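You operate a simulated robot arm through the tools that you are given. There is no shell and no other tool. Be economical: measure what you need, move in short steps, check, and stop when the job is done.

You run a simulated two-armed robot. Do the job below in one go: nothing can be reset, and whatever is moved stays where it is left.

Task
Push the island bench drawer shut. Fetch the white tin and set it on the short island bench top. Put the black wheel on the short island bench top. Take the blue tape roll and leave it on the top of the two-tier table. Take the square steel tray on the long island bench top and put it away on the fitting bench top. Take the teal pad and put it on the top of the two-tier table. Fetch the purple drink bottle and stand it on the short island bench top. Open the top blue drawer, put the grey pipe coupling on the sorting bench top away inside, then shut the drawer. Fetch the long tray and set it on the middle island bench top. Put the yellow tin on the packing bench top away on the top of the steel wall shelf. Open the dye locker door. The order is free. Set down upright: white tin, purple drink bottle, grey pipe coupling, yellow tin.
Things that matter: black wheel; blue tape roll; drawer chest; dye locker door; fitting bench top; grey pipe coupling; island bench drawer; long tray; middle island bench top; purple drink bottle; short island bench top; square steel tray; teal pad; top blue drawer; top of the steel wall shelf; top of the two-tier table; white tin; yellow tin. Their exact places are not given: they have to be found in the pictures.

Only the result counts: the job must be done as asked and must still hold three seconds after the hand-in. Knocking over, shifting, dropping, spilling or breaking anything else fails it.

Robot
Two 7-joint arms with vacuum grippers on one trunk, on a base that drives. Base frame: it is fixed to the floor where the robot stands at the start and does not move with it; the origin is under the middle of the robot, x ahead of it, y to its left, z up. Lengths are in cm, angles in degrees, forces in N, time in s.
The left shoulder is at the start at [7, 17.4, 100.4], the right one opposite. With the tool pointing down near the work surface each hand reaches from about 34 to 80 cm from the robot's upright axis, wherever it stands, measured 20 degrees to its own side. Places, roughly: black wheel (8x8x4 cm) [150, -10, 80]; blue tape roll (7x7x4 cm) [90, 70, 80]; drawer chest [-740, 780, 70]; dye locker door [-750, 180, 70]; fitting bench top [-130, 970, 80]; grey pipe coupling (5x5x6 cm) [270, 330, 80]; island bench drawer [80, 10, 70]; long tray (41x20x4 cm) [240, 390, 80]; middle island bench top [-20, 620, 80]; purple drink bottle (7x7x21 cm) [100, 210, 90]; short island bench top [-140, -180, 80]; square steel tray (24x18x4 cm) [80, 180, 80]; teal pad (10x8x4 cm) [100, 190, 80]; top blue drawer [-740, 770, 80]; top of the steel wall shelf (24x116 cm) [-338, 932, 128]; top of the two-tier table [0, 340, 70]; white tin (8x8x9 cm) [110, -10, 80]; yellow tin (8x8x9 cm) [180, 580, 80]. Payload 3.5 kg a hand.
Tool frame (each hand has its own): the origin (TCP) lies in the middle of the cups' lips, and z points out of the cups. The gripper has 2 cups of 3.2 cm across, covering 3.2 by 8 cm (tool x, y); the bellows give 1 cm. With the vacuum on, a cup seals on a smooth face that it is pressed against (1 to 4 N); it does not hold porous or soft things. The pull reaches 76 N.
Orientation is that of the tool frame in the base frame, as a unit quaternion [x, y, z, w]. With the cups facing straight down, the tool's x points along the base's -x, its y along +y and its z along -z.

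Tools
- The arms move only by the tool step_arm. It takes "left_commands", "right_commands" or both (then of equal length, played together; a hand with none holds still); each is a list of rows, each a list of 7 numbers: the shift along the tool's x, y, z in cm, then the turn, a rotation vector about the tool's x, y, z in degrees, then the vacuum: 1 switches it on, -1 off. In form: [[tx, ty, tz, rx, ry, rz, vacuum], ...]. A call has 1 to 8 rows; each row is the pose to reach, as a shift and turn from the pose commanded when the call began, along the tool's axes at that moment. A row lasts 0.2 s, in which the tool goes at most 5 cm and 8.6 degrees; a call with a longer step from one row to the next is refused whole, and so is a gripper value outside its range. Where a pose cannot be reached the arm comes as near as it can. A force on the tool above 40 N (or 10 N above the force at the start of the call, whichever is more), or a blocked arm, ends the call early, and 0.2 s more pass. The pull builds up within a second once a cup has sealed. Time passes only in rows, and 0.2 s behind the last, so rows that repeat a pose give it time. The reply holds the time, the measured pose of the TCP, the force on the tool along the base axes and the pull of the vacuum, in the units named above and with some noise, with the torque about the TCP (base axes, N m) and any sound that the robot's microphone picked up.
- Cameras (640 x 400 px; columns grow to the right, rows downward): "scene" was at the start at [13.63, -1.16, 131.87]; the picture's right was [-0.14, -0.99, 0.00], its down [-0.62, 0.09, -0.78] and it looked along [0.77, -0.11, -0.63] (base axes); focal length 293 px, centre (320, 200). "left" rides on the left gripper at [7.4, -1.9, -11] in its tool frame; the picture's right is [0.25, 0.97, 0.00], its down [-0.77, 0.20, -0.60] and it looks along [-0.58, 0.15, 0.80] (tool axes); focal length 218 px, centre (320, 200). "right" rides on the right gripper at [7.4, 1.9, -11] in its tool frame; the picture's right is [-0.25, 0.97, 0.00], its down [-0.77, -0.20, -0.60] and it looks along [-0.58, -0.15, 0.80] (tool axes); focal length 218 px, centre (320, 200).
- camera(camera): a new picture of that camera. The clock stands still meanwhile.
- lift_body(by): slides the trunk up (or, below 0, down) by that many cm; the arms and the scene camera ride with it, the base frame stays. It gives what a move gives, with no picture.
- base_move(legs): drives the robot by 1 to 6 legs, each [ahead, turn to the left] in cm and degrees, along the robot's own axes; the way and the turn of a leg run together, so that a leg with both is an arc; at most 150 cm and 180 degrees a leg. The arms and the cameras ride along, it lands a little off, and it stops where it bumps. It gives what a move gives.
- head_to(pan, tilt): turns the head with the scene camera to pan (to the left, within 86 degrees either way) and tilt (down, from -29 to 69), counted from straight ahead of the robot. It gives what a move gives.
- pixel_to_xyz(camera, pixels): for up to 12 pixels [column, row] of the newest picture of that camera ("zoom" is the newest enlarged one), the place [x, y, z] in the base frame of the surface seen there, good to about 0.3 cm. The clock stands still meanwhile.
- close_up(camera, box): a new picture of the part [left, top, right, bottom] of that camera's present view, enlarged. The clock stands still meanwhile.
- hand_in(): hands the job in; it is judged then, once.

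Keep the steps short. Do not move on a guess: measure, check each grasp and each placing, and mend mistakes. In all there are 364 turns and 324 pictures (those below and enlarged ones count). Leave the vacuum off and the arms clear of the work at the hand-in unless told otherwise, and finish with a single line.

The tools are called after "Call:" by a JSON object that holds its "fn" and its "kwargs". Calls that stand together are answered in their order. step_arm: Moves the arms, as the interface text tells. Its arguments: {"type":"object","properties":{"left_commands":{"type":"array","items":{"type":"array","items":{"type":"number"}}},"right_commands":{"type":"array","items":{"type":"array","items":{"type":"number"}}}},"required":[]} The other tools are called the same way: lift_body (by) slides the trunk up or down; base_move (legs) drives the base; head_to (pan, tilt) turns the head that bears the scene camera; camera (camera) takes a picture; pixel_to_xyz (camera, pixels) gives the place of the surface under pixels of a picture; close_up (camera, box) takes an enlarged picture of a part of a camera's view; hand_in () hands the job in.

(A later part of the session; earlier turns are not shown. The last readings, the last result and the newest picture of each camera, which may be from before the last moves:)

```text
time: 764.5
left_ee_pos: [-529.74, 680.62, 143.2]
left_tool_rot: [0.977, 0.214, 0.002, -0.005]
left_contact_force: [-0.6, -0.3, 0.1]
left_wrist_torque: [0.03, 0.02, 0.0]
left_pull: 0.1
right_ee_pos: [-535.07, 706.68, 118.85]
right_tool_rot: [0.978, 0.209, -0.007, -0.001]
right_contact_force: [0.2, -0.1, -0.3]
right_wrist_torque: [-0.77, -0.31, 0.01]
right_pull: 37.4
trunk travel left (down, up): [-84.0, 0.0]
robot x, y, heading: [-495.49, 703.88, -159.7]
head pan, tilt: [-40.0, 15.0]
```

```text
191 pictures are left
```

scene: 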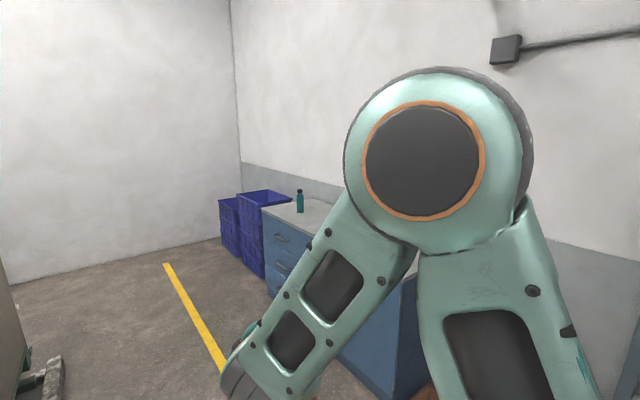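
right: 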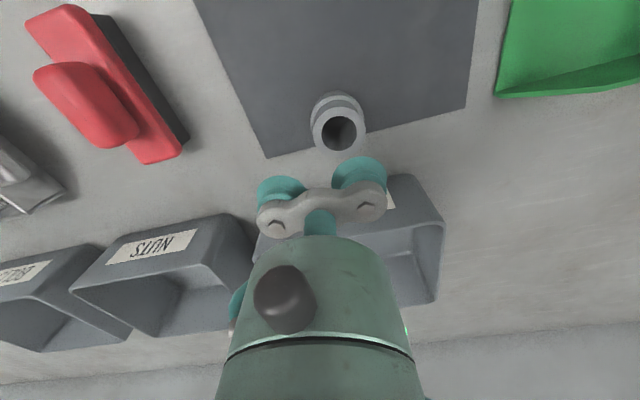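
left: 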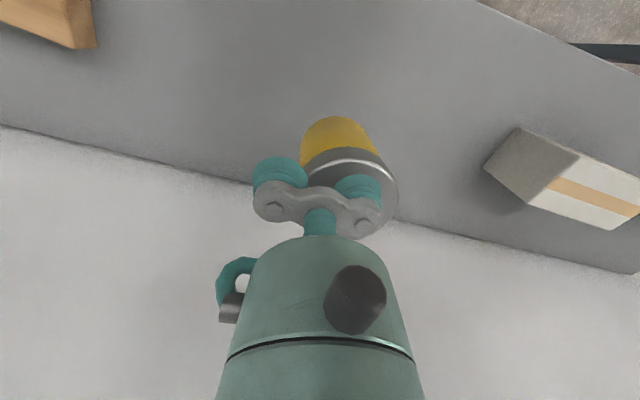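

Blocked again; I look ahead-left for what I touched.

Call:
{"fn": "head_to", "kwargs": {"pan": 25, "tilt": 40}}

Call:
{"fn": "camera", "kwargs": {"camera": "scene"}}

```text
time: 765.8
left_ee_pos: [-530.06, 680.77, 143.15]
left_tool_rot: [0.977, 0.214, 0.002, -0.003]
left_contact_force: [-0.6, 0.8, 0.7]
left_wrist_torque: [0.01, 0.0, 0.02]
left_pull: 0.1
right_ee_pos: [-535.46, 706.74, 118.65]
right_tool_rot: [0.978, 0.209, -0.006, -0.001]
right_contact_force: [-0.1, 0.0, -0.8]
right_wrist_torque: [-0.81, -0.39, 0.01]
right_pull: 38.2
trunk travel left (down, up): [-84.0, 0.0]
robot x, y, heading: [-495.57, 703.58, -160.0]
head pan, tilt: [25.0, 40.0]
```

```text
190 pictures are left
```

scene: 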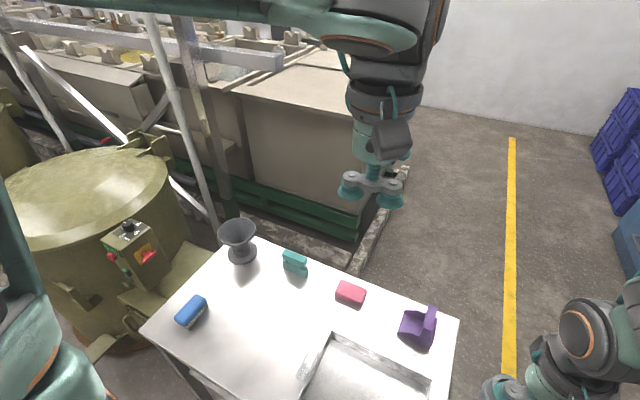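

A side table stands right before me. I measure its extent to steer round it.

Call:
{"fn": "pixel_to_xyz", "kwargs": {"camera": "scene", "pixels": [[456, 322], [240, 240], [145, 330], [450, 390], [612, 170], [625, 235], [510, 140], [505, 370]]}}

```text
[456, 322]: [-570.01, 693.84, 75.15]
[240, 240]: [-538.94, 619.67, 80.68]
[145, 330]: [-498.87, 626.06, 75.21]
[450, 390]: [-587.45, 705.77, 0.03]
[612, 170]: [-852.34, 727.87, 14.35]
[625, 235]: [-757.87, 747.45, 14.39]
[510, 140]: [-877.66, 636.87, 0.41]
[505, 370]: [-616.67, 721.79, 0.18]
```

Table spans n −332…−288, d 748–834; the chest front is at d≈942. I back off, go round at d≈885 and stop in front of the chest.

Call:
{"fn": "base_move", "kwargs": {"legs": [[-30, 0], [0, -74.3], [67, 0], [0, 72], [110, 0], [105, 0]]}}

Call:
{"fn": "head_to", "kwargs": {"pan": -75, "tilt": 35}}

Call:
{"fn": "camera", "kwargs": {"camera": "scene"}}

```text
time: 787.8
left_ee_pos: [-746.69, 674.66, 143.11]
left_tool_rot: [0.979, 0.205, 0.002, -0.004]
left_contact_force: [0.0, 0.2, -0.1]
left_wrist_torque: [-0.03, 0.0, 0.0]
left_pull: 0.0
right_ee_pos: [-751.45, 700.76, 118.75]
right_tool_rot: [0.98, 0.2, -0.007, 0.0]
right_contact_force: [0.1, 0.0, 0.1]
right_wrist_torque: [-0.81, -0.35, 0.05]
right_pull: 37.8
trunk travel left (down, up): [-84.0, 0.0]
robot x, y, heading: [-711.78, 697.07, -160.9]
head pan, tilt: [25.0, 40.0]
```

```text
time: 789.5
left_ee_pos: [-746.66, 674.57, 143.03]
left_tool_rot: [0.979, 0.204, 0.001, -0.004]
left_contact_force: [-0.1, 0.6, -0.1]
left_wrist_torque: [0.0, 0.02, -0.01]
left_pull: 0.1
right_ee_pos: [-751.6, 700.76, 118.6]
right_tool_rot: [0.98, 0.2, -0.007, 0.001]
right_contact_force: [-0.2, -0.3, -0.3]
right_wrist_torque: [-0.79, -0.33, 0.05]
right_pull: 37.3
trunk travel left (down, up): [-84.0, 0.0]
robot x, y, heading: [-711.75, 697.06, -160.7]
head pan, tilt: [-75.0, 35.0]
```

```text
189 pictures are left
```

scene: 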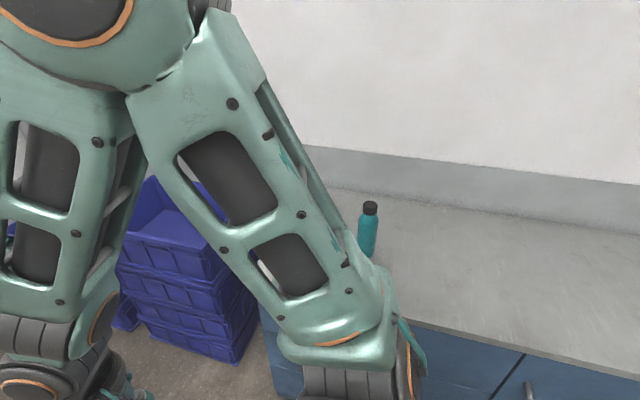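

I'm before the chest. I turn to face it and look.

Call:
{"fn": "base_move", "kwargs": {"legs": [[0, -91], [-15, 0]]}}

Call:
{"fn": "head_to", "kwargs": {"pan": 0, "tilt": 42}}

Call:
{"fn": "camera", "kwargs": {"camera": "scene"}}

```text
time: 794.7
left_ee_pos: [-729.15, 718.08, 143.04]
left_tool_rot: [0.834, -0.552, 0.005, 0.0]
left_contact_force: [-0.1, 0.0, -0.5]
left_wrist_torque: [-0.05, -0.03, 0.0]
left_pull: 0.1
right_ee_pos: [-703.11, 722.56, 118.56]
right_tool_rot: [0.831, -0.556, -0.004, -0.003]
right_contact_force: [-0.2, 0.4, -1.8]
right_wrist_torque: [-0.37, 0.79, 0.1]
right_pull: 37.9
trunk travel left (down, up): [-84.0, 0.0]
robot x, y, heading: [-707.02, 682.72, 108.8]
head pan, tilt: [-75.0, 35.0]
```

```text
time: 796.2
left_ee_pos: [-729.09, 717.84, 143.06]
left_tool_rot: [0.834, -0.552, 0.004, -0.001]
left_contact_force: [-0.5, -0.3, 0.8]
left_wrist_torque: [-0.02, 0.01, 0.02]
left_pull: 0.0
right_ee_pos: [-703.0, 722.25, 118.58]
right_tool_rot: [0.831, -0.556, -0.005, -0.004]
right_contact_force: [-0.2, 0.6, -1.4]
right_wrist_torque: [-0.36, 0.81, 0.07]
right_pull: 38.6
trunk travel left (down, up): [-84.0, 0.0]
robot x, y, heading: [-707.19, 682.5, 108.5]
head pan, tilt: [0.0, 42.0]
```

```text
188 pictures are left
```

scene: 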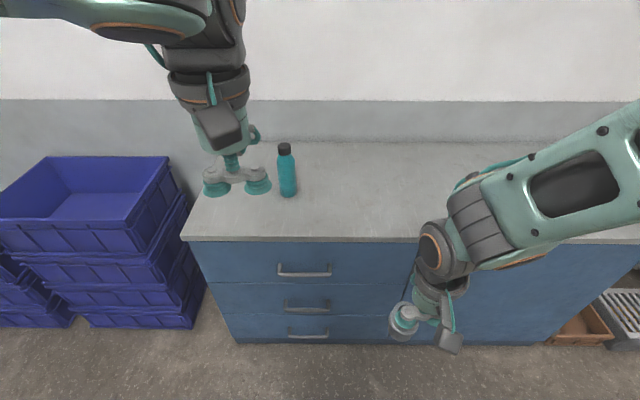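

I see three drawers on the left; the top one has a handle at (305,271). I measure.

Call:
{"fn": "pixel_to_xyz", "kwargs": {"camera": "scene", "pixels": [[305, 273], [280, 274], [329, 274], [305, 262], [250, 262], [360, 262], [195, 243], [415, 243], [305, 240], [250, 278], [360, 278], [216, 284]]}}

Call:
{"fn": "close_up", "kwargs": {"camera": "scene", "box": [180, 220, 440, 350]}}

```text
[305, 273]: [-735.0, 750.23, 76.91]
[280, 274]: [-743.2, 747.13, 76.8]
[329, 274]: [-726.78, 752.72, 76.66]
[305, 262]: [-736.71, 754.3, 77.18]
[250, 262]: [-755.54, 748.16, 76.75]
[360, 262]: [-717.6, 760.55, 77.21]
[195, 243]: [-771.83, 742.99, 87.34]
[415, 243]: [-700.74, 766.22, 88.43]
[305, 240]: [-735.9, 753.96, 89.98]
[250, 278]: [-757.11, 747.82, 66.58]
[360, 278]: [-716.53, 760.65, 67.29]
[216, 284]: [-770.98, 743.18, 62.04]
```

```text
2.46 times, centred on (310, 285) of scene
```

zoom: 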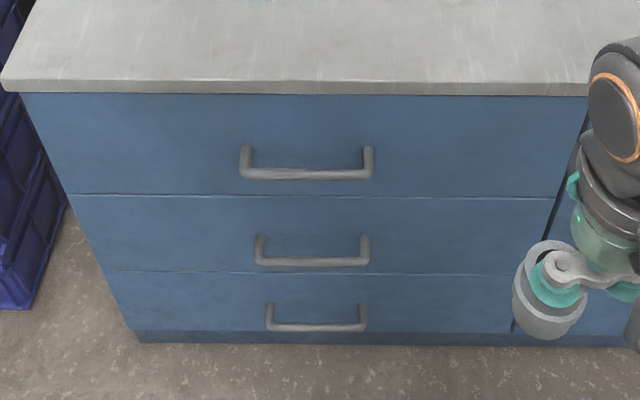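

The face is at d 942.6, drawer z 64–86. I will stick the left hand's cups on the face left of the handle and pull by driving back. First lower the trunk and bring the left hand forward.

Call:
{"fn": "lift_body", "kwargs": {"by": -25}}

Call:
{"fn": "step_arm", "kwargs": {"left_commands": [[-2, 1.2, 1.5, 0, 0, 0.7, -1], [-4, 2.5, 3, 0, 0, 1.3, -1], [-6, 3.7, 4.5, 0, 0, 2, -1], [-8, 5, 6, 0, 0, 2.7, -1], [-10, 6.2, 7.5, 0, 0, 3.3, -1], [-12, 7.5, 9, 0, 0, 4, -1], [-14, 8.7, 10.5, 0, 0, 4.7, -1], [-16, 10, 12, 0, 0, 5.3, -1]]}}

Call:
{"fn": "step_arm", "kwargs": {"left_commands": [[0, 0, 1, 0, -8.5, 0, -1], [0, 0, 2, 0, -17, 0, -1], [0, 0, 3, 0, -25.5, 0, -1], [0, 0, 4, 0, -34, 0, -1], [0, 0, 5, 0, -42.5, 0, -1], [0, 0, 6, 0, -51, 0, -1], [0, 0, 7, 0, -59.5, 0, -1], [0, 0, 8, 0, -68, 0, -1]]}}

```text
time: 798.8
left_ee_pos: [-729.16, 717.81, 117.98]
left_tool_rot: [0.834, -0.551, 0.004, -0.002]
left_contact_force: [-0.6, 0.1, 1.0]
left_wrist_torque: [-0.02, 0.04, -0.05]
left_pull: 0.1
right_ee_pos: [-702.98, 722.25, 93.57]
right_tool_rot: [0.831, -0.557, -0.005, -0.004]
right_contact_force: [0.6, -0.8, -0.4]
right_wrist_torque: [-0.33, 0.8, 0.08]
right_pull: 37.9
trunk travel left (down, up): [-59.0, 25.0]
robot x, y, heading: [-706.69, 682.88, 108.7]
head pan, tilt: [0.0, 42.0]
```

```text
time: 800.6
left_ee_pos: [-744.6, 728.51, 105.84]
left_tool_rot: [0.807, -0.59, 0.004, -0.001]
left_contact_force: [-0.8, -0.5, 0.1]
left_wrist_torque: [0.01, 0.02, 0.0]
left_pull: 0.0
right_ee_pos: [-703.13, 722.37, 93.59]
right_tool_rot: [0.831, -0.556, -0.004, -0.004]
right_contact_force: [-0.6, 0.4, -0.6]
right_wrist_torque: [-0.32, 0.76, 0.06]
right_pull: 37.7
trunk travel left (down, up): [-59.0, 25.0]
robot x, y, heading: [-707.06, 682.84, 108.7]
head pan, tilt: [0.0, 42.0]
```

```text
time: 802.4
left_ee_pos: [-744.31, 728.73, 97.83]
left_tool_rot: [0.671, -0.49, -0.447, -0.331]
left_contact_force: [0.5, 0.1, -0.7]
left_wrist_torque: [0.04, 0.01, 0.03]
left_pull: 0.0
right_ee_pos: [-703.0, 722.49, 93.64]
right_tool_rot: [0.831, -0.557, -0.004, -0.002]
right_contact_force: [-1.0, 0.0, -1.0]
right_wrist_torque: [-0.33, 0.82, 0.08]
right_pull: 37.8
trunk travel left (down, up): [-59.0, 25.0]
robot x, y, heading: [-706.91, 683.01, 108.7]
head pan, tilt: [0.0, 42.0]
```

The hand is on the way: n −487.6, z 98. I finish levelling and lower to z 78.

Call:
{"fn": "step_arm", "kwargs": {"left_commands": [[3.4, 0, 2.2, 0, -4.4, 0, -1], [6.8, 0, 4.4, 0, -8.8, 0, -1], [10.1, 0, 6.7, 0, -13.2, 0, -1], [13.5, 0, 8.9, 0, -17.6, 0, -1], [16.9, 0, 11.1, 0, -22, 0, -1]]}}

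Call:
{"fn": "camera", "kwargs": {"camera": "scene"}}

```text
time: 803.6
left_ee_pos: [-746.05, 732.07, 78.02]
left_tool_rot: [0.574, -0.415, -0.567, -0.421]
left_contact_force: [-0.3, 0.0, 0.4]
left_wrist_torque: [0.02, 0.01, -0.1]
left_pull: 0.1
left hand out of reach, approached as far as the arm can: row 3, 4
right_ee_pos: [-703.48, 722.1, 93.84]
right_tool_rot: [0.831, -0.556, -0.003, -0.006]
right_contact_force: [-0.4, 0.5, -0.6]
right_wrist_torque: [-0.29, 0.77, 0.06]
right_pull: 38.5
trunk travel left (down, up): [-59.0, 25.0]
robot x, y, heading: [-706.87, 682.87, 108.8]
head pan, tilt: [0.0, 42.0]
```

```text
186 pictures are left
```

scene: 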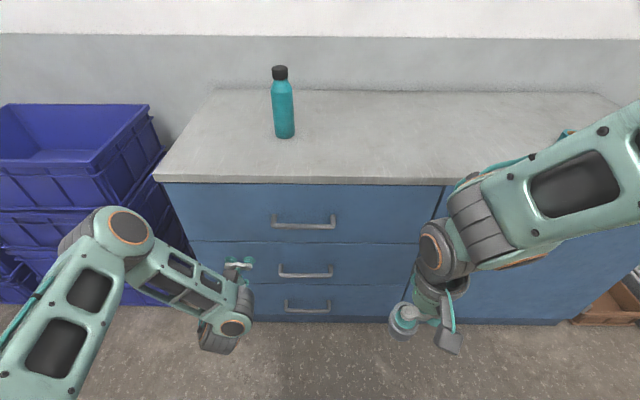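

Aligned with the face, 18 cm away. I advance with vacuum on.

Call:
{"fn": "step_arm", "kwargs": {"left_commands": [[0, 0, 4, 0, 0, 0, -1], [0, 0, 8, 0, 0, 0, -1], [0, 0, 12, 0, 0, 0, -1], [0, 0, 15, 0, 0, 0, 1], [0, 0, 17, 0, 0, 0, 1], [0, 0, 18, 0, 0, 0, 1], [0, 0, 18.6, 0, 0, 0, 1], [0, 0, 18.9, 0, 0, 0, 1]]}}

Call:
{"fn": "step_arm", "kwargs": {"left_commands": [[0, 0, 0, 0, 0, 0, 1], [0, 0, 0.2, 0, 0, 0, 1], [0, 0, 0.2, 0, 0, 0, 1], [0, 0, 0.2, 0, 0, 0, 1]]}}

```text
time: 805.4
left_ee_pos: [-750.93, 749.84, 77.9]
left_tool_rot: [0.576, -0.416, -0.567, -0.417]
left_contact_force: [17.4, -34.9, -5.2]
left_wrist_torque: [0.43, -0.04, 0.36]
left_pull: 75.0
right_ee_pos: [-702.93, 721.81, 93.74]
right_tool_rot: [0.831, -0.556, -0.006, -0.005]
right_contact_force: [0.3, -0.2, -0.6]
right_wrist_torque: [-0.31, 0.8, 0.13]
right_pull: 37.9
trunk travel left (down, up): [-59.0, 25.0]
robot x, y, heading: [-707.15, 682.38, 108.9]
head pan, tilt: [0.0, 42.0]
```

```text
time: 806.0
left_ee_pos: [-751.0, 749.98, 78.02]
left_tool_rot: [0.575, -0.416, -0.567, -0.417]
left_contact_force: [6.8, -14.9, 7.3]
left_wrist_torque: [0.43, -0.12, 0.02]
left_pull: 75.7
right_ee_pos: [-702.96, 722.0, 93.73]
right_tool_rot: [0.832, -0.555, -0.006, -0.004]
right_contact_force: [0.1, 0.4, -0.5]
right_wrist_torque: [-0.31, 0.83, 0.09]
right_pull: 37.9
trunk travel left (down, up): [-59.0, 25.0]
robot x, y, heading: [-707.28, 682.45, 108.5]
head pan, tilt: [0.0, 42.0]
stopped in row 3 (left hand): the force on the tool passed its limit at 51 N (the readings are from after the stop); the commanded pose is now the measured one
```

Both cups sealed on the drawer face (76 N). I pull by backing the base.

Call:
{"fn": "base_move", "kwargs": {"legs": [[-15, 0]]}}

Call:
{"fn": "camera", "kwargs": {"camera": "scene"}}

```text
time: 807.4
left_ee_pos: [-746.38, 735.9, 77.88]
left_tool_rot: [0.575, -0.416, -0.567, -0.417]
left_contact_force: [-6.8, -0.8, 15.9]
left_wrist_torque: [-0.01, 0.34, -0.16]
left_pull: 75.2
right_ee_pos: [-698.25, 707.8, 93.72]
right_tool_rot: [0.831, -0.556, -0.005, -0.004]
right_contact_force: [-0.5, -0.3, 0.1]
right_wrist_torque: [-0.31, 0.81, 0.13]
right_pull: 37.9
trunk travel left (down, up): [-59.0, 25.0]
robot x, y, heading: [-702.15, 668.66, 108.5]
head pan, tilt: [0.0, 42.0]
```

```text
185 pictures are left
```

scene: 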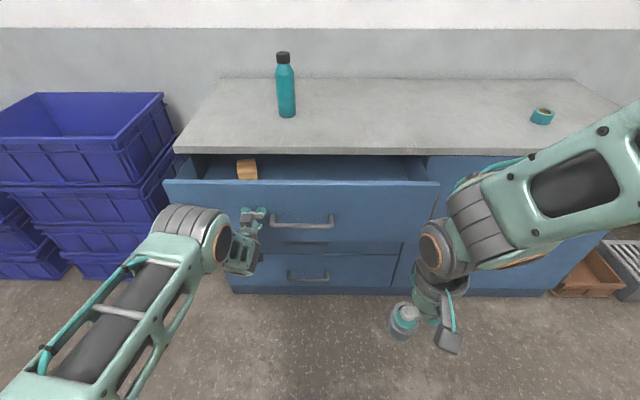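

The drawer is coming out smoothly; there is a wooden block inside. I pull 14 cm more.

Call:
{"fn": "base_move", "kwargs": {"legs": [[-14, 0]]}}

Call:
{"fn": "camera", "kwargs": {"camera": "scene"}}

```text
time: 808.7
left_ee_pos: [-742.13, 722.71, 77.91]
left_tool_rot: [0.575, -0.417, -0.568, -0.417]
left_contact_force: [-19.1, -5.2, 14.1]
left_wrist_torque: [-0.2, 0.49, -0.04]
left_pull: 76.4
right_ee_pos: [-693.85, 694.68, 93.72]
right_tool_rot: [0.831, -0.556, -0.005, -0.006]
right_contact_force: [0.2, 0.5, -0.1]
right_wrist_torque: [-0.27, 0.82, 0.06]
right_pull: 37.8
trunk travel left (down, up): [-59.0, 25.0]
robot x, y, heading: [-697.63, 655.28, 108.7]
head pan, tilt: [0.0, 42.0]
```

```text
184 pictures are left
```

scene: 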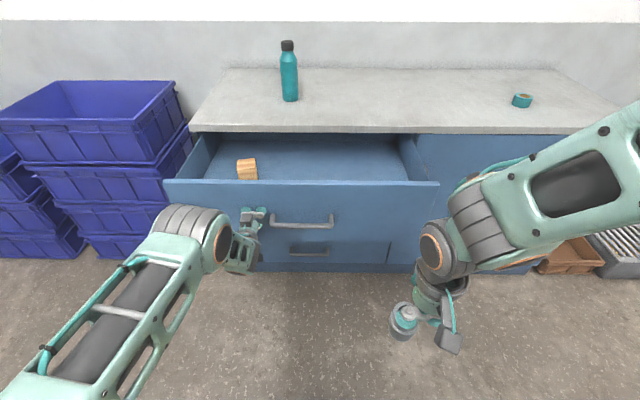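

Open by 29 cm. I measure the inside: floor and rim.

Call:
{"fn": "pixel_to_xyz", "kwargs": {"camera": "scene", "pixels": [[330, 165], [380, 170], [330, 178], [330, 184], [300, 150], [246, 172], [400, 145], [420, 185], [180, 190], [330, 134], [360, 155]]}}

```text
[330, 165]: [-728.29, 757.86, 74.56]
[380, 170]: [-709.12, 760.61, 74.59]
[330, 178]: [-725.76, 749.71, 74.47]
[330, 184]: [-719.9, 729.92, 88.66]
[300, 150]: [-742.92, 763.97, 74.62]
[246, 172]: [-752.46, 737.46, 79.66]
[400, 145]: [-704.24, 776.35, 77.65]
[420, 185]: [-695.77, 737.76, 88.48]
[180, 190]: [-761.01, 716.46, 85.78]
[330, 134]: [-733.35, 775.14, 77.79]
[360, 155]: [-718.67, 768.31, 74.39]
```

The floor is at z 74.5, front rim top at 88.6 (d 914). I release the face, retract the left hand and raise it back to pointing down.

Call:
{"fn": "step_arm", "kwargs": {"left_commands": [[0, 0, 0, 0, 0, 0, -1], [0, 0, 0, 0, 0, 0, -1], [0, 0, 0, 0, 0, 0, -1], [0, 0, -1, 0, 0, 0, -1], [0, 0, -4, 0, 0, 0, -1], [0, 0, -8, 0, 0, 0, -1], [0, 0, -11, 0, 0, 0, -1]]}}

Call:
{"fn": "step_arm", "kwargs": {"left_commands": [[-3.8, 0, 0, 0, 8, 0, -1], [-7.6, 0, 0, 0, 16, 0, -1], [-11.4, 0, 0, 0, 24, 0, -1], [-15.2, 0, 0, 0, 32, 0, -1], [-19, 0, 0, 0, 40, 0, -1], [-22.8, 0, 0, 0, 48, 0, -1], [-26.6, 0, 0, 0, 56, 0, -1], [-30.4, 0, 0, 0, 64, 0, -1]]}}

Call:
{"fn": "step_arm", "kwargs": {"left_commands": [[0, 0, 0, 0, 8.5, 0, -1], [0, 0, 0, 0, 17, 0, -1], [0, 0, 0, 0, 25.8, 0, -1]]}}

Call:
{"fn": "camera", "kwargs": {"camera": "scene"}}

```text
time: 810.3
left_ee_pos: [-738.69, 712.46, 78.04]
left_tool_rot: [0.574, -0.418, -0.568, -0.417]
left_contact_force: [-0.5, -0.8, -0.7]
left_wrist_torque: [0.01, 0.0, 0.0]
left_pull: 0.1
right_ee_pos: [-693.91, 694.96, 93.63]
right_tool_rot: [0.831, -0.556, -0.004, -0.004]
right_contact_force: [0.3, 0.0, 0.0]
right_wrist_torque: [-0.29, 0.84, 0.07]
right_pull: 37.4
trunk travel left (down, up): [-59.0, 25.0]
robot x, y, heading: [-698.13, 655.09, 108.4]
head pan, tilt: [0.0, 42.0]
```

```text
time: 812.1
left_ee_pos: [-738.92, 712.81, 108.4]
left_tool_rot: [0.789, -0.574, -0.178, -0.131]
left_contact_force: [-0.2, 0.3, 0.2]
left_wrist_torque: [-0.04, -0.01, 0.01]
left_pull: 0.1
right_ee_pos: [-693.87, 694.96, 93.61]
right_tool_rot: [0.831, -0.557, -0.006, -0.004]
right_contact_force: [-0.2, 0.1, -0.2]
right_wrist_torque: [-0.34, 0.82, 0.09]
right_pull: 37.7
trunk travel left (down, up): [-59.0, 25.0]
robot x, y, heading: [-698.04, 655.13, 108.7]
head pan, tilt: [0.0, 42.0]
```

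```text
refused: row 3 steps farther than a row can; nothing moved
```

```text
183 pictures are left
```

scene: 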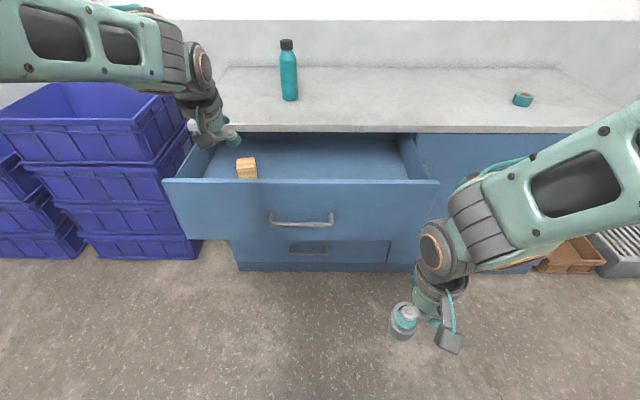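

Call:
{"fn": "step_arm", "kwargs": {"left_commands": [[0, 0, 0, 0, 8, 0, -1], [0, 0, -1, 0, 16, 0, -1], [0, 0, -2, 0, 24, 0, -1], [0, 0, -3, 0, 25.8, 0, -1]], "right_commands": [[0, 0, -3, 0, 0, 0, 1], [0, 0, -6, 0, 0, 0, 1], [0, 0, -9, 0, 0, 0, 1], [0, 0, -12, 0, 0, 0, 1]]}}

Call:
{"fn": "base_move", "kwargs": {"legs": [[25, -1]]}}

Call:
{"fn": "camera", "kwargs": {"camera": "scene"}}

```text
time: 813.1
left_ee_pos: [-738.54, 711.56, 110.99]
left_tool_rot: [0.808, -0.59, 0.004, 0.001]
left_contact_force: [-0.2, -0.1, -0.1]
left_wrist_torque: [0.0, 0.0, -0.01]
left_pull: 0.1
right_ee_pos: [-693.71, 694.81, 105.68]
right_tool_rot: [0.831, -0.557, -0.005, -0.004]
right_contact_force: [0.8, -0.2, -1.2]
right_wrist_torque: [-0.31, 0.79, 0.12]
right_pull: 38.2
trunk travel left (down, up): [-59.0, 25.0]
robot x, y, heading: [-697.91, 655.25, 108.4]
head pan, tilt: [0.0, 42.0]
```

```text
time: 814.9
left_ee_pos: [-745.37, 736.11, 111.04]
left_tool_rot: [0.802, -0.597, 0.004, 0.001]
left_contact_force: [0.5, 0.1, -0.1]
left_wrist_torque: [-0.03, -0.01, -0.01]
left_pull: 0.0
right_ee_pos: [-700.9, 718.76, 105.58]
right_tool_rot: [0.826, -0.563, -0.005, -0.004]
right_contact_force: [-0.4, -0.7, -1.2]
right_wrist_torque: [-0.3, 0.8, 0.09]
right_pull: 37.7
trunk travel left (down, up): [-59.0, 25.0]
robot x, y, heading: [-705.67, 679.2, 107.6]
head pan, tilt: [0.0, 42.0]
```

```text
182 pictures are left
```

scene: 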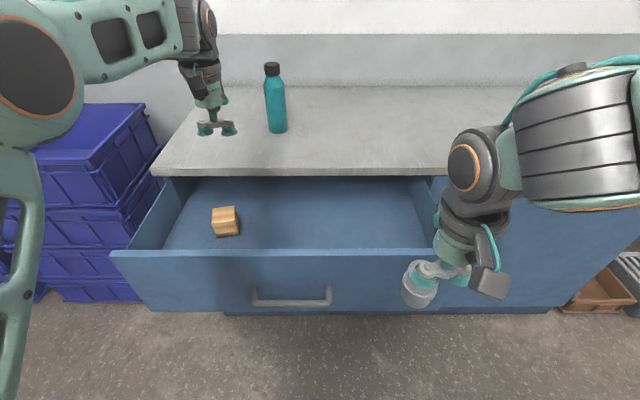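

I carry the coupling over the open drawer (and draw the left hand back).

Call:
{"fn": "step_arm", "kwargs": {"right_commands": [[-4.4, 1.2, 0, 0, 0, 0, 1], [-8.8, 2.4, 0, 0, 0, 0, 1], [-13.2, 3.6, 0, 0, 0, 0, 1], [-17.6, 4.8, 0, 0, 0, 0, 1], [-22, 6, 0, 0, 0, 0, 1], [-26.4, 7.2, 0, 0, 0, 0, 1], [-30.9, 8.3, 0, 0, 0, 0, 1]], "left_commands": [[3, 1, 0, 0, 0, 0, -1], [6, 2, 0, 0, 0, 0, -1], [9, 3, 0, 0, 0, 0, -1], [12, 4, 0, 0, 0, 0, -1], [15, 5, 0, 0, 0, 0, -1], [17, 5, 0, 0, 0, 0, -1], [19, 5, 0, 0, 0, 0, -1]]}}

Call:
{"fn": "camera", "kwargs": {"camera": "scene"}}

Call:
{"fn": "camera", "kwargs": {"camera": "right"}}

```text
time: 816.5
left_ee_pos: [-744.87, 716.51, 110.97]
left_tool_rot: [0.802, -0.597, 0.005, 0.0]
left_contact_force: [0.4, 0.1, 0.8]
left_wrist_torque: [-0.02, -0.01, 0.04]
left_pull: 0.1
right_ee_pos: [-720.02, 744.57, 105.85]
right_tool_rot: [0.827, -0.563, -0.004, -0.003]
right_contact_force: [-0.1, -0.5, -1.1]
right_wrist_torque: [-0.33, 0.76, 0.12]
right_pull: 37.8
trunk travel left (down, up): [-59.0, 25.0]
robot x, y, heading: [-705.41, 679.62, 107.6]
head pan, tilt: [0.0, 42.0]
```

```text
181 pictures are left
```

scene: 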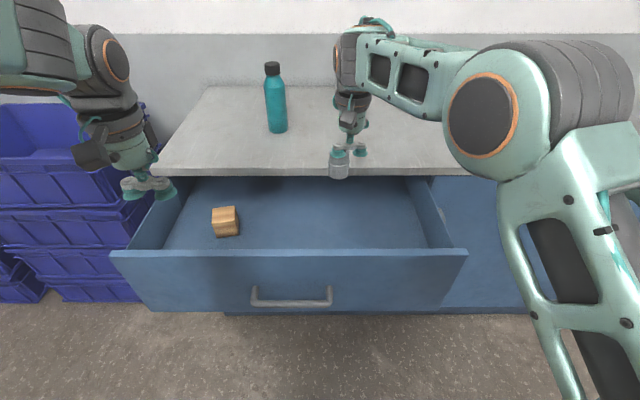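

```text
180 pictures are left
```

right: 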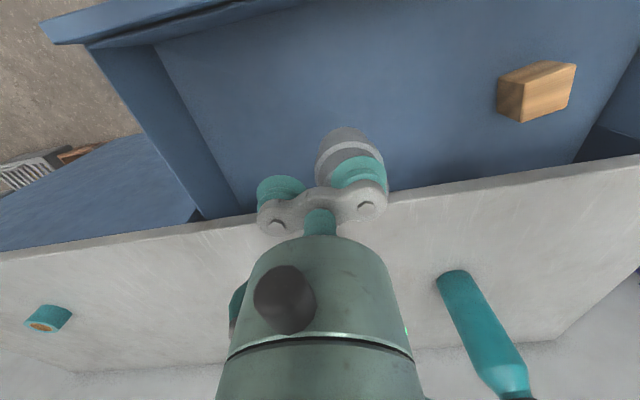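

Call:
{"fn": "pixel_to_xyz", "kwargs": {"camera": "right", "pixels": [[430, 190], [200, 225], [150, 20], [250, 12], [400, 100]]}}

```text
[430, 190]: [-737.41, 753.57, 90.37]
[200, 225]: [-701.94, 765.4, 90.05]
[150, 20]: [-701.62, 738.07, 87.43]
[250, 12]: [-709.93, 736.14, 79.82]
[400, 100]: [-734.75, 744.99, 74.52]
```

There are 25 cm between rim and slab, and the hand is about mid-way. I lower it into the drawer.

Call:
{"fn": "step_arm", "kwargs": {"right_commands": [[-1.2, 0, 4, 0, 0, 0, 1], [-1.2, 0, 8, 0, 0, 0, 1], [-1.2, 0, 12, 0, 0, 0, 1], [-1.2, 0, 16, 0, 0, 0, 1], [-1.2, 0, 20, 0, 0, 0, 1], [-1.2, 0, 22.5, 0, 0, 0, 1], [-1.2, 0, 24, 0, 0, 0, 1]]}}

Call:
{"fn": "camera", "kwargs": {"camera": "scene"}}

```text
time: 818.1
left_ee_pos: [-744.91, 716.59, 110.99]
left_tool_rot: [0.803, -0.596, 0.004, 0.001]
left_contact_force: [-0.3, 0.0, -0.4]
left_wrist_torque: [-0.02, 0.0, -0.02]
left_pull: 0.0
right_ee_pos: [-720.44, 745.89, 81.93]
right_tool_rot: [0.826, -0.563, -0.005, -0.004]
right_contact_force: [-0.9, 0.9, -0.2]
right_wrist_torque: [-0.28, 0.8, 0.09]
right_pull: 37.8
trunk travel left (down, up): [-59.0, 25.0]
robot x, y, heading: [-705.53, 679.24, 107.7]
head pan, tilt: [0.0, 42.0]
```

```text
179 pictures are left
```

scene: 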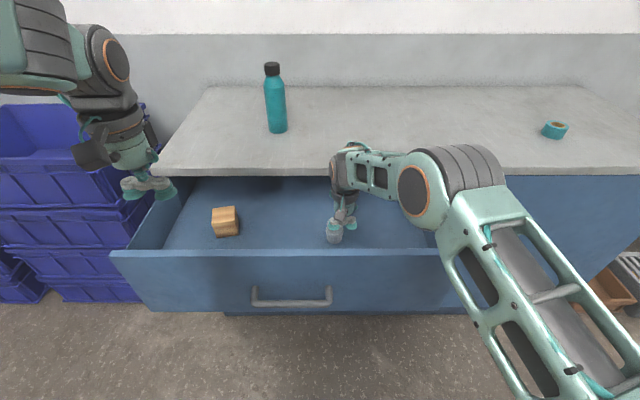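

Call:
{"fn": "step_arm", "kwargs": {"right_commands": [[0, 0, 0.4, 0, 0, 0, 1], [0, 0, 0.8, 0, 0, 0, 1], [0, 0, 1.2, 0, 0, 0, 1], [0, 0, 1.5, 0, 0, 0, 1], [0, 0, 1.8, 0, 0, 0, 1]]}}

```text
time: 819.3
left_ee_pos: [-744.62, 716.43, 111.15]
left_tool_rot: [0.802, -0.597, 0.003, 0.0]
left_contact_force: [-0.4, -0.7, 0.8]
left_wrist_torque: [0.0, -0.01, -0.01]
left_pull: 0.0
right_ee_pos: [-720.47, 745.85, 80.39]
right_tool_rot: [0.826, -0.564, -0.007, -0.005]
right_contact_force: [1.5, 2.1, 18.8]
right_wrist_torque: [-0.49, 1.14, 0.08]
right_pull: 38.2
trunk travel left (down, up): [-59.0, 25.0]
robot x, y, heading: [-705.81, 679.5, 107.6]
head pan, tilt: [0.0, 42.0]
```

The coupling stands on the drawer floor (19 N). I release and lift out.

Call:
{"fn": "step_arm", "kwargs": {"right_commands": [[0, 0, -0.3, 0, 0, 0, -1], [0, 0, -0.3, 0, 0, 0, -1], [0, 0, -0.3, 0, 0, 0, -1], [0, 0, -0.8, 0, 0, 0, -1], [0, 0, -2.5, 0, 0, 0, -1], [0, 0, -6, 0, 0, 0, -1], [0, 0, -10.5, 0, 0, 0, -1], [0, 0, -15, 0, 0, 0, -1]]}}

Call:
{"fn": "step_arm", "kwargs": {"right_commands": [[0, 0, -4.5, 0, 0, 0, -1], [0, 0, -9, 0, 0, 0, -1], [4, 0, -11, 0, 0, 0, -1], [8.5, 0, -11, 0, 0, 0, -1], [13, 0, -11, 0, 0, 0, -1], [17, 0, -11, 0, 0, 0, -1]]}}

Call:
{"fn": "camera", "kwargs": {"camera": "scene"}}

```text
time: 821.1
left_ee_pos: [-744.57, 716.42, 110.99]
left_tool_rot: [0.802, -0.597, 0.004, 0.0]
left_contact_force: [-0.1, -0.6, -0.3]
left_wrist_torque: [-0.01, 0.04, 0.01]
left_pull: 0.1
right_ee_pos: [-720.32, 745.56, 95.39]
right_tool_rot: [0.826, -0.564, -0.005, -0.004]
right_contact_force: [-0.6, -0.1, 0.4]
right_wrist_torque: [0.02, 0.0, 0.03]
right_pull: 0.1
trunk travel left (down, up): [-59.0, 25.0]
robot x, y, heading: [-705.51, 679.19, 107.5]
head pan, tilt: [0.0, 42.0]
```

```text
time: 822.5
left_ee_pos: [-744.54, 716.5, 111.05]
left_tool_rot: [0.803, -0.597, 0.003, 0.0]
left_contact_force: [-1.0, -0.9, -1.0]
left_wrist_torque: [0.0, -0.02, 0.03]
left_pull: 0.1
right_ee_pos: [-713.99, 729.76, 106.1]
right_tool_rot: [0.826, -0.563, -0.005, -0.004]
right_contact_force: [0.9, 1.1, 0.0]
right_wrist_torque: [0.02, 0.03, -0.01]
right_pull: 0.0
trunk travel left (down, up): [-59.0, 25.0]
robot x, y, heading: [-705.75, 679.17, 107.8]
head pan, tilt: [0.0, 42.0]
```

```text
178 pictures are left
```

scene: 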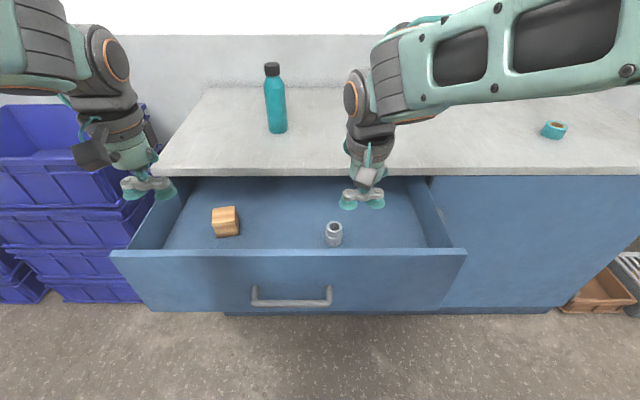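

The coupling stands upright in the drawer. Now shut it: back the base 25 cm and tip the left hand level again.

Call:
{"fn": "base_move", "kwargs": {"legs": [[-25, 0]]}}

Call:
{"fn": "step_arm", "kwargs": {"left_commands": [[-0.8, -0.6, 1.6, 0, -8.5, 0, -1], [-1.6, -1.2, 3.2, 0, -17, 0, -1], [-2.4, -1.8, 4.8, 0, -25.5, 0, -1], [-3.2, -2.4, 6.4, 0, -34, 0, -1], [-4, -3, 8, 0, -42.5, 0, -1], [-4.8, -3.6, 9.6, 0, -51, 0, -1], [-5.6, -4.2, 11.2, 0, -59.5, 0, -1], [-6.4, -4.8, 12.8, 0, -68, 0, -1]]}}

Call:
{"fn": "step_arm", "kwargs": {"left_commands": [[3.4, 0, 2.2, 0, -4.4, 0, -1], [6.8, 0, 4.4, 0, -8.8, 0, -1], [10.1, 0, 6.7, 0, -13.2, 0, -1], [13.5, 0, 8.9, 0, -17.6, 0, -1], [16.9, 0, 11.1, 0, -22, 0, -1]]}}

Call:
{"fn": "camera", "kwargs": {"camera": "scene"}}

```text
time: 824.3
left_ee_pos: [-737.05, 692.82, 111.06]
left_tool_rot: [0.803, -0.596, 0.005, 0.001]
left_contact_force: [0.4, 1.0, -0.8]
left_wrist_torque: [-0.02, 0.02, -0.02]
left_pull: 0.1
right_ee_pos: [-706.71, 706.12, 106.01]
right_tool_rot: [0.826, -0.564, -0.004, -0.005]
right_contact_force: [-0.3, 0.7, -0.3]
right_wrist_torque: [0.01, 0.0, -0.01]
right_pull: 0.1
trunk travel left (down, up): [-59.0, 25.0]
robot x, y, heading: [-698.23, 655.26, 107.7]
head pan, tilt: [0.0, 42.0]
```

```text
time: 826.1
left_ee_pos: [-734.17, 700.24, 98.09]
left_tool_rot: [0.668, -0.496, -0.445, -0.332]
left_contact_force: [-0.7, 0.3, -0.3]
left_wrist_torque: [-0.02, -0.01, 0.02]
left_pull: 0.0
right_ee_pos: [-706.47, 706.26, 105.86]
right_tool_rot: [0.826, -0.564, -0.005, -0.003]
right_contact_force: [-0.5, 0.4, -0.7]
right_wrist_torque: [-0.03, 0.0, 0.04]
right_pull: 0.1
trunk travel left (down, up): [-59.0, 25.0]
robot x, y, heading: [-698.02, 655.22, 107.8]
head pan, tilt: [0.0, 42.0]
```

```text
time: 827.3
left_ee_pos: [-735.87, 703.73, 78.09]
left_tool_rot: [0.572, -0.419, -0.564, -0.423]
left_contact_force: [-0.1, 0.2, -0.3]
left_wrist_torque: [-0.01, 0.01, -0.06]
left_pull: 0.1
left hand out of reach, approached as far as the arm can: row 2, 3, 4
right_ee_pos: [-707.3, 705.88, 106.0]
right_tool_rot: [0.827, -0.562, -0.003, -0.006]
right_contact_force: [-0.9, -0.3, -0.4]
right_wrist_torque: [0.04, -0.06, 0.0]
right_pull: 0.0
trunk travel left (down, up): [-59.0, 25.0]
robot x, y, heading: [-698.74, 655.32, 107.8]
head pan, tilt: [0.0, 42.0]
```

```text
177 pictures are left
```

scene: 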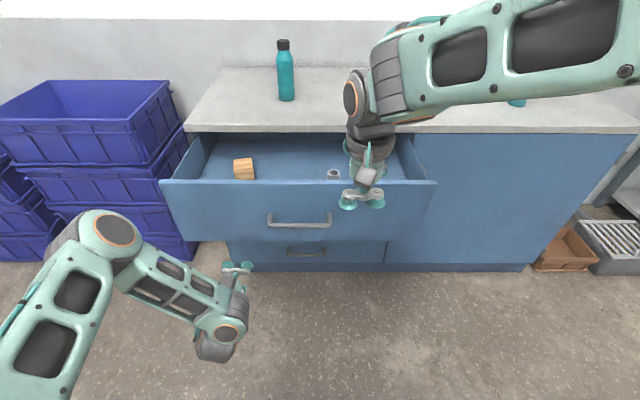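

20 cm to the face. I advance to touch it, vacuum on so it stays coupled.

Call:
{"fn": "step_arm", "kwargs": {"left_commands": [[0, 0, 4.5, 0, 0, 0, -1], [0, 0, 9, 0, 0, 0, -1], [0, 0, 13, 0, 0, 0, -1], [0, 0, 16.5, 0, 0, 0, -1], [0, 0, 18.5, 0, 0, 0, 1], [0, 0, 19.5, 0, 0, 0, 1], [0, 0, 20.3, 0, 0, 0, 1], [0, 0, 20.8, 0, 0, 0, 1]]}}

Call:
{"fn": "step_arm", "kwargs": {"left_commands": [[0, 0, 0.3, 0, 0, 0, 1], [0, 0, 0.3, 0, 0, 0, 1], [0, 0, 0.3, 0, 0, 0, 1], [0, 0, 0.3, 0, 0, 0, 1]]}}

```text
time: 829.1
left_ee_pos: [-741.37, 723.81, 78.17]
left_tool_rot: [0.571, -0.423, -0.564, -0.421]
left_contact_force: [1.2, -1.0, -0.5]
left_wrist_torque: [-0.02, -0.09, -0.36]
left_pull: 76.0
right_ee_pos: [-706.64, 706.04, 105.93]
right_tool_rot: [0.826, -0.564, -0.005, -0.004]
right_contact_force: [0.1, -0.1, -0.2]
right_wrist_torque: [0.02, 0.01, 0.01]
right_pull: 0.1
trunk travel left (down, up): [-59.0, 25.0]
robot x, y, heading: [-697.99, 655.64, 107.7]
head pan, tilt: [0.0, 42.0]
```

```text
time: 830.1
left_ee_pos: [-741.43, 723.98, 78.22]
left_tool_rot: [0.571, -0.422, -0.565, -0.421]
left_contact_force: [2.2, 2.0, -0.6]
left_wrist_torque: [-0.08, 0.16, 0.01]
left_pull: 75.6
right_ee_pos: [-706.6, 706.03, 105.93]
right_tool_rot: [0.826, -0.564, -0.005, -0.003]
right_contact_force: [-0.5, -1.1, 0.1]
right_wrist_torque: [0.0, -0.02, -0.02]
right_pull: 0.0
trunk travel left (down, up): [-59.0, 25.0]
robot x, y, heading: [-698.38, 655.39, 107.6]
head pan, tilt: [0.0, 42.0]
```

Coupled (76 N). It must go in about 27.7 cm: I drive 13 + 12 cm, then finish with the arm.

Call:
{"fn": "base_move", "kwargs": {"legs": [[13, 0], [11.5, 0]]}}

Call:
{"fn": "camera", "kwargs": {"camera": "scene"}}

```text
time: 832.2
left_ee_pos: [-749.18, 747.49, 78.3]
left_tool_rot: [0.571, -0.421, -0.566, -0.421]
left_contact_force: [-11.0, -4.1, 5.7]
left_wrist_torque: [-0.08, -0.17, -0.12]
left_pull: 75.8
right_ee_pos: [-714.07, 729.41, 105.96]
right_tool_rot: [0.826, -0.563, -0.004, -0.004]
right_contact_force: [0.8, 0.0, -0.2]
right_wrist_torque: [-0.03, -0.01, 0.04]
right_pull: 0.0
trunk travel left (down, up): [-59.0, 25.0]
robot x, y, heading: [-705.79, 678.91, 107.7]
head pan, tilt: [0.0, 42.0]
```

```text
176 pictures are left
```

scene: 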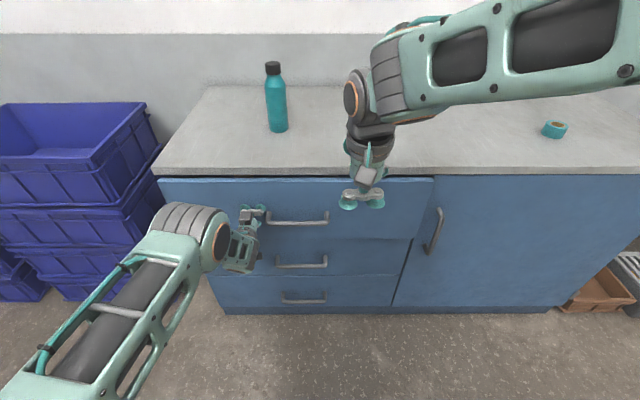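

About 3 cm left. I push the rest slowly with the arm.

Call:
{"fn": "step_arm", "kwargs": {"left_commands": [[0, 0, 0.5, 0, 0, 0, 1], [0, 0, 1, 0, 0, 0, 1], [0, 0, 1.5, 0, 0, 0, 1], [0, 0, 2, 0, 0, 0, 1], [0, 0, 2.5, 0, 0, 0, 1], [0, 0, 3, 0, 0, 0, 1], [0, 0, 3.4, 0, 0, 0, 1], [0, 0, 3.8, 0, 0, 0, 1]]}}

```text
time: 833.9
left_ee_pos: [-749.85, 750.29, 78.23]
left_tool_rot: [0.572, -0.422, -0.565, -0.419]
left_contact_force: [3.2, -19.5, 8.4]
left_wrist_torque: [0.44, -0.66, -0.57]
left_pull: 75.8
right_ee_pos: [-713.86, 729.1, 106.06]
right_tool_rot: [0.827, -0.562, -0.007, -0.004]
right_contact_force: [0.3, 1.2, 0.3]
right_wrist_torque: [0.01, 0.06, 0.01]
right_pull: 0.0
trunk travel left (down, up): [-59.0, 25.0]
robot x, y, heading: [-705.57, 679.15, 107.8]
head pan, tilt: [0.0, 42.0]
stopped in row 8 (left hand): the force on the tool passed its limit at 43 N (the readings are from after the stop); the commanded pose is now the measured one
```

Stopped against its end (d 942.8 as at the start): shut. I release and withdraw the hand.

Call:
{"fn": "step_arm", "kwargs": {"left_commands": [[0, 0, 0, 0, 0, 0, -1], [0, 0, 0, 0, 0, 0, -1], [0, 0, 0, 0, 0, 0, -1], [0, 0, 0, 0, 0, 0, -1], [0, 0, -2, 0, 0, 0, -1], [0, 0, -6, 0, 0, 0, -1], [0, 0, -10, 0, 0, 0, -1]]}}

Call:
{"fn": "close_up", "kwargs": {"camera": "scene", "box": [140, 160, 460, 320]}}

Call:
{"fn": "pixel_to_xyz", "kwargs": {"camera": "zoom", "pixels": [[350, 60], [500, 60], [350, 190], [450, 190], [610, 80], [100, 50]]}}

```text
time: 835.5
left_ee_pos: [-747.03, 740.92, 78.01]
left_tool_rot: [0.573, -0.424, -0.563, -0.42]
left_contact_force: [0.1, 0.6, -0.1]
left_wrist_torque: [-0.02, 0.0, -0.01]
left_pull: 0.0
right_ee_pos: [-714.06, 729.41, 105.98]
right_tool_rot: [0.827, -0.562, -0.004, -0.004]
right_contact_force: [0.2, 0.0, 0.1]
right_wrist_torque: [0.01, -0.02, 0.0]
right_pull: 0.0
trunk travel left (down, up): [-59.0, 25.0]
robot x, y, heading: [-705.92, 678.87, 107.7]
head pan, tilt: [0.0, 42.0]
```

```text
2.00 times, centred on (300, 240) of scene
```

zoom: 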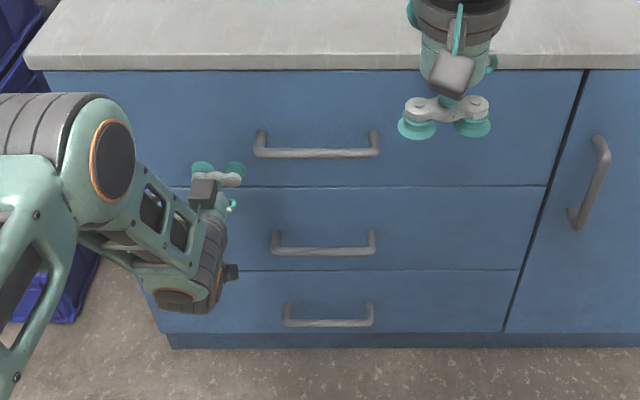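

```text
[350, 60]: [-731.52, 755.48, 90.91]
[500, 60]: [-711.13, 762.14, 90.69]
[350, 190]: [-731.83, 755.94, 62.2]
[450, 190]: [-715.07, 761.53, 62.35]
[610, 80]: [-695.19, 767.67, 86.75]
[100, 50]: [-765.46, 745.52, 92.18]
```

The drawer is flush with the ones below. I restore the left hand, back off, and turn to look for the dye locker.

Call:
{"fn": "step_arm", "kwargs": {"left_commands": [[-3.8, 0, -1, 0, 8, 0, -1], [-7.6, 0, -2, 0, 16, 0, -1], [-11.4, 0, -3, 0, 24, 0, -1], [-15.2, 0, -4, 0, 32, 0, -1], [-19, 0, -5, 0, 40, 0, -1], [-22.8, 0, -6, 0, 48, 0, -1], [-26.6, 0, -7, 0, 56, 0, -1], [-30.4, 0, -8, 0, 64, 0, -1]]}}

Call:
{"fn": "step_arm", "kwargs": {"left_commands": [[0, 0, 0, 0, 8, 0, -1], [0, 0, 0, 0, 16, 0, -1], [0, 0, 0, 0, 24, 0, -1], [0, 0, 0, 0, 25.8, 0, -1]]}}

Call:
{"fn": "base_move", "kwargs": {"legs": [[-20, 0], [0, 150]]}}

Call:
{"fn": "head_to", "kwargs": {"pan": 0, "tilt": 12}}

Call:
{"fn": "camera", "kwargs": {"camera": "scene"}}

```text
time: 837.3
left_ee_pos: [-744.93, 733.82, 108.53]
left_tool_rot: [0.785, -0.581, -0.174, -0.13]
left_contact_force: [0.0, 0.4, 0.0]
left_wrist_torque: [0.0, 0.03, 0.01]
left_pull: 0.1
right_ee_pos: [-713.94, 729.3, 105.97]
right_tool_rot: [0.827, -0.563, -0.005, -0.004]
right_contact_force: [-0.4, -0.1, 0.3]
right_wrist_torque: [0.02, 0.0, -0.01]
right_pull: 0.1
trunk travel left (down, up): [-59.0, 25.0]
robot x, y, heading: [-705.51, 679.01, 107.6]
head pan, tilt: [0.0, 42.0]
```

```text
time: 838.3
left_ee_pos: [-744.88, 733.6, 108.43]
left_tool_rot: [0.804, -0.595, 0.006, 0.002]
left_contact_force: [0.7, 0.1, 0.4]
left_wrist_torque: [0.0, 0.0, 0.01]
left_pull: 0.0
right_ee_pos: [-714.02, 729.45, 105.91]
right_tool_rot: [0.827, -0.562, -0.005, -0.004]
right_contact_force: [0.5, -0.5, -0.2]
right_wrist_torque: [-0.01, 0.0, 0.01]
right_pull: 0.1
trunk travel left (down, up): [-59.0, 25.0]
robot x, y, heading: [-705.23, 679.07, 107.5]
head pan, tilt: [0.0, 42.0]
```

```text
time: 846.0
left_ee_pos: [-695.37, 592.24, 108.41]
left_tool_rot: [0.794, 0.607, 0.004, -0.005]
left_contact_force: [-0.4, 0.2, 0.7]
left_wrist_torque: [-0.02, 0.0, -0.03]
left_pull: 0.0
right_ee_pos: [-719.03, 612.17, 105.94]
right_tool_rot: [0.769, 0.639, -0.005, 0.003]
right_contact_force: [0.5, -0.5, 0.0]
right_wrist_torque: [-0.02, 0.01, -0.03]
right_pull: 0.0
trunk travel left (down, up): [-59.0, 25.0]
robot x, y, heading: [-699.26, 660.03, -104.1]
head pan, tilt: [0.0, 42.0]
```

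```text
time: 847.0
left_ee_pos: [-695.3, 592.23, 108.51]
left_tool_rot: [0.794, 0.607, 0.003, -0.004]
left_contact_force: [-0.3, -0.5, 0.1]
left_wrist_torque: [0.0, 0.01, 0.0]
left_pull: 0.1
right_ee_pos: [-719.06, 612.32, 105.94]
right_tool_rot: [0.77, 0.639, -0.005, 0.003]
right_contact_force: [0.2, 0.4, -0.3]
right_wrist_torque: [-0.03, -0.02, -0.01]
right_pull: 0.0
trunk travel left (down, up): [-59.0, 25.0]
robot x, y, heading: [-699.47, 659.25, -104.1]
head pan, tilt: [0.0, 12.0]
```

```text
174 pictures are left
```

scene: 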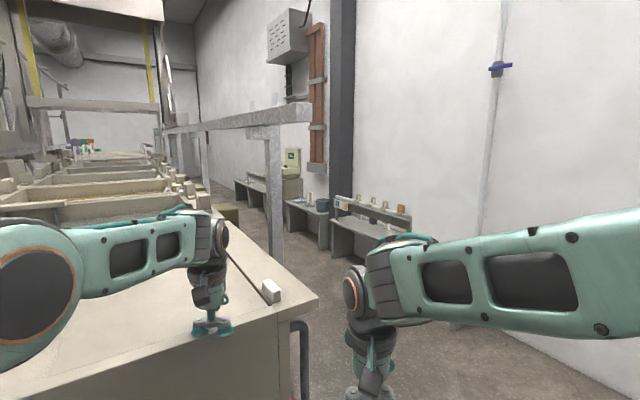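

A corridor runs along the wall. The locker should be near (285,180). I zoom and measure.

Call:
{"fn": "close_up", "kwargs": {"camera": "scene", "box": [180, 120, 440, 280]}}

Call:
{"fn": "pixel_to_xyz", "kwargs": {"camera": "zoom", "pixels": [[280, 170], [120, 260], [345, 250], [330, 220], [360, 270], [420, 320], [560, 250], [140, 180], [270, 100], [215, 160], [480, 340], [330, 330]]}}

```text
2.46 times, centred on (310, 200) of scene
```

zoom: 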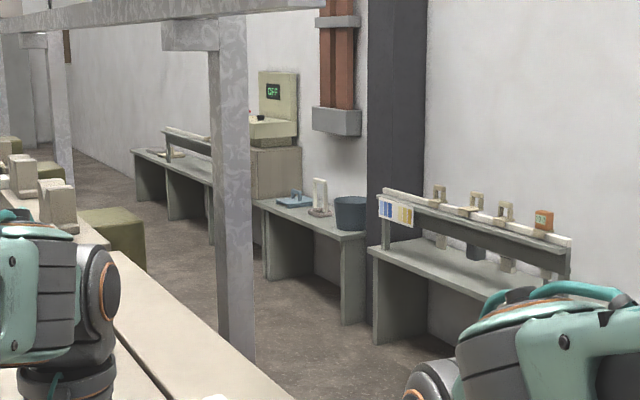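

```text
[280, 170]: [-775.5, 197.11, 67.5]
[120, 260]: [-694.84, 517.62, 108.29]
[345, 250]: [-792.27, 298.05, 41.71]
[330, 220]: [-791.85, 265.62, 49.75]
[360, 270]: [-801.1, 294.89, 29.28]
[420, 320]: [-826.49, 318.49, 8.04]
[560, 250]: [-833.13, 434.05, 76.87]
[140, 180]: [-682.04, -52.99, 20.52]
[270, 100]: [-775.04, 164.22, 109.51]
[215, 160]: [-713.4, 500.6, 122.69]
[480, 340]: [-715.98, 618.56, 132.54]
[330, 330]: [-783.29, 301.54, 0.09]
```

The beige cabinet (275,175) with the balance on top should be the locker; its door faces the corridor. I measure the corridor's left side.

Call:
{"fn": "pixel_to_xyz", "kwargs": {"camera": "scene", "pixels": [[316, 297], [265, 250], [240, 232], [278, 270], [305, 370], [300, 330], [222, 215], [285, 285], [350, 262], [255, 215], [268, 215]]}}

```text
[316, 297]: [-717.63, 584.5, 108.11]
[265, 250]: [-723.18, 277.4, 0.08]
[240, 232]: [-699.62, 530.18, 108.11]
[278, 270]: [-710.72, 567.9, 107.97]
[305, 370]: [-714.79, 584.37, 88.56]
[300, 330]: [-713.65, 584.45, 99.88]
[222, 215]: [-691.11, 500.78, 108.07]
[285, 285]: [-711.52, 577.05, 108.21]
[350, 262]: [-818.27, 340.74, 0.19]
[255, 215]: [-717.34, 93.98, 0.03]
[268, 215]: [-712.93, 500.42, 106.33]
```

The corridor is ~150 cm wide (n −660…−506). I turn away from the vat, move to the corridor's middle and drive down it.

Call:
{"fn": "base_move", "kwargs": {"legs": [[0, -58.2], [115, 0], [0, 90], [150, 0], [140, 0]]}}

Call:
{"fn": "head_to", "kwargs": {"pan": -35, "tilt": 20}}

Call:
{"fn": "camera", "kwargs": {"camera": "scene"}}

```text
time: 872.8
left_ee_pos: [-682.28, 291.96, 108.53]
left_tool_rot: [0.595, 0.804, 0.003, -0.006]
left_contact_force: [-0.1, -1.4, 0.9]
left_wrist_torque: [0.02, -0.01, 0.02]
left_pull: 0.1
right_ee_pos: [-713.08, 296.4, 105.99]
right_tool_rot: [0.562, 0.827, -0.004, 0.005]
right_contact_force: [-1.1, 0.0, -0.9]
right_wrist_torque: [0.03, -0.01, 0.02]
right_pull: 0.0
trunk travel left (down, up): [-59.0, 25.0]
robot x, y, heading: [-721.72, 346.64, -72.1]
head pan, tilt: [0.0, 12.0]
```

```text
time: 873.8
left_ee_pos: [-682.17, 292.03, 108.56]
left_tool_rot: [0.595, 0.804, 0.003, -0.005]
left_contact_force: [-0.4, -0.5, -0.6]
left_wrist_torque: [-0.04, 0.0, 0.02]
left_pull: 0.1
right_ee_pos: [-713.03, 296.27, 105.89]
right_tool_rot: [0.562, 0.827, -0.004, 0.005]
right_contact_force: [-0.3, -0.2, 0.0]
right_wrist_torque: [0.03, 0.02, -0.01]
right_pull: 0.1
trunk travel left (down, up): [-59.0, 25.0]
robot x, y, heading: [-721.9, 347.06, -72.1]
head pan, tilt: [-35.0, 20.0]
```

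```text
172 pictures are left
```

scene: 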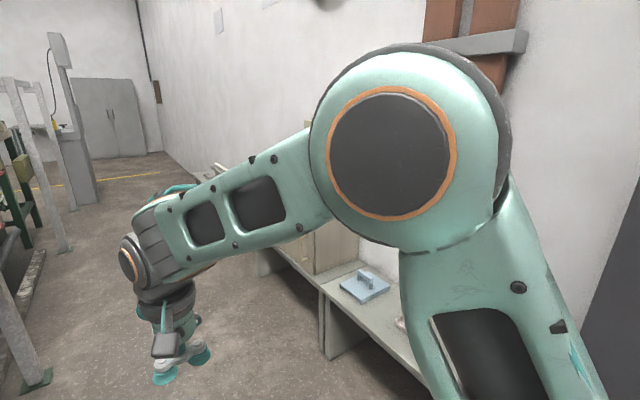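

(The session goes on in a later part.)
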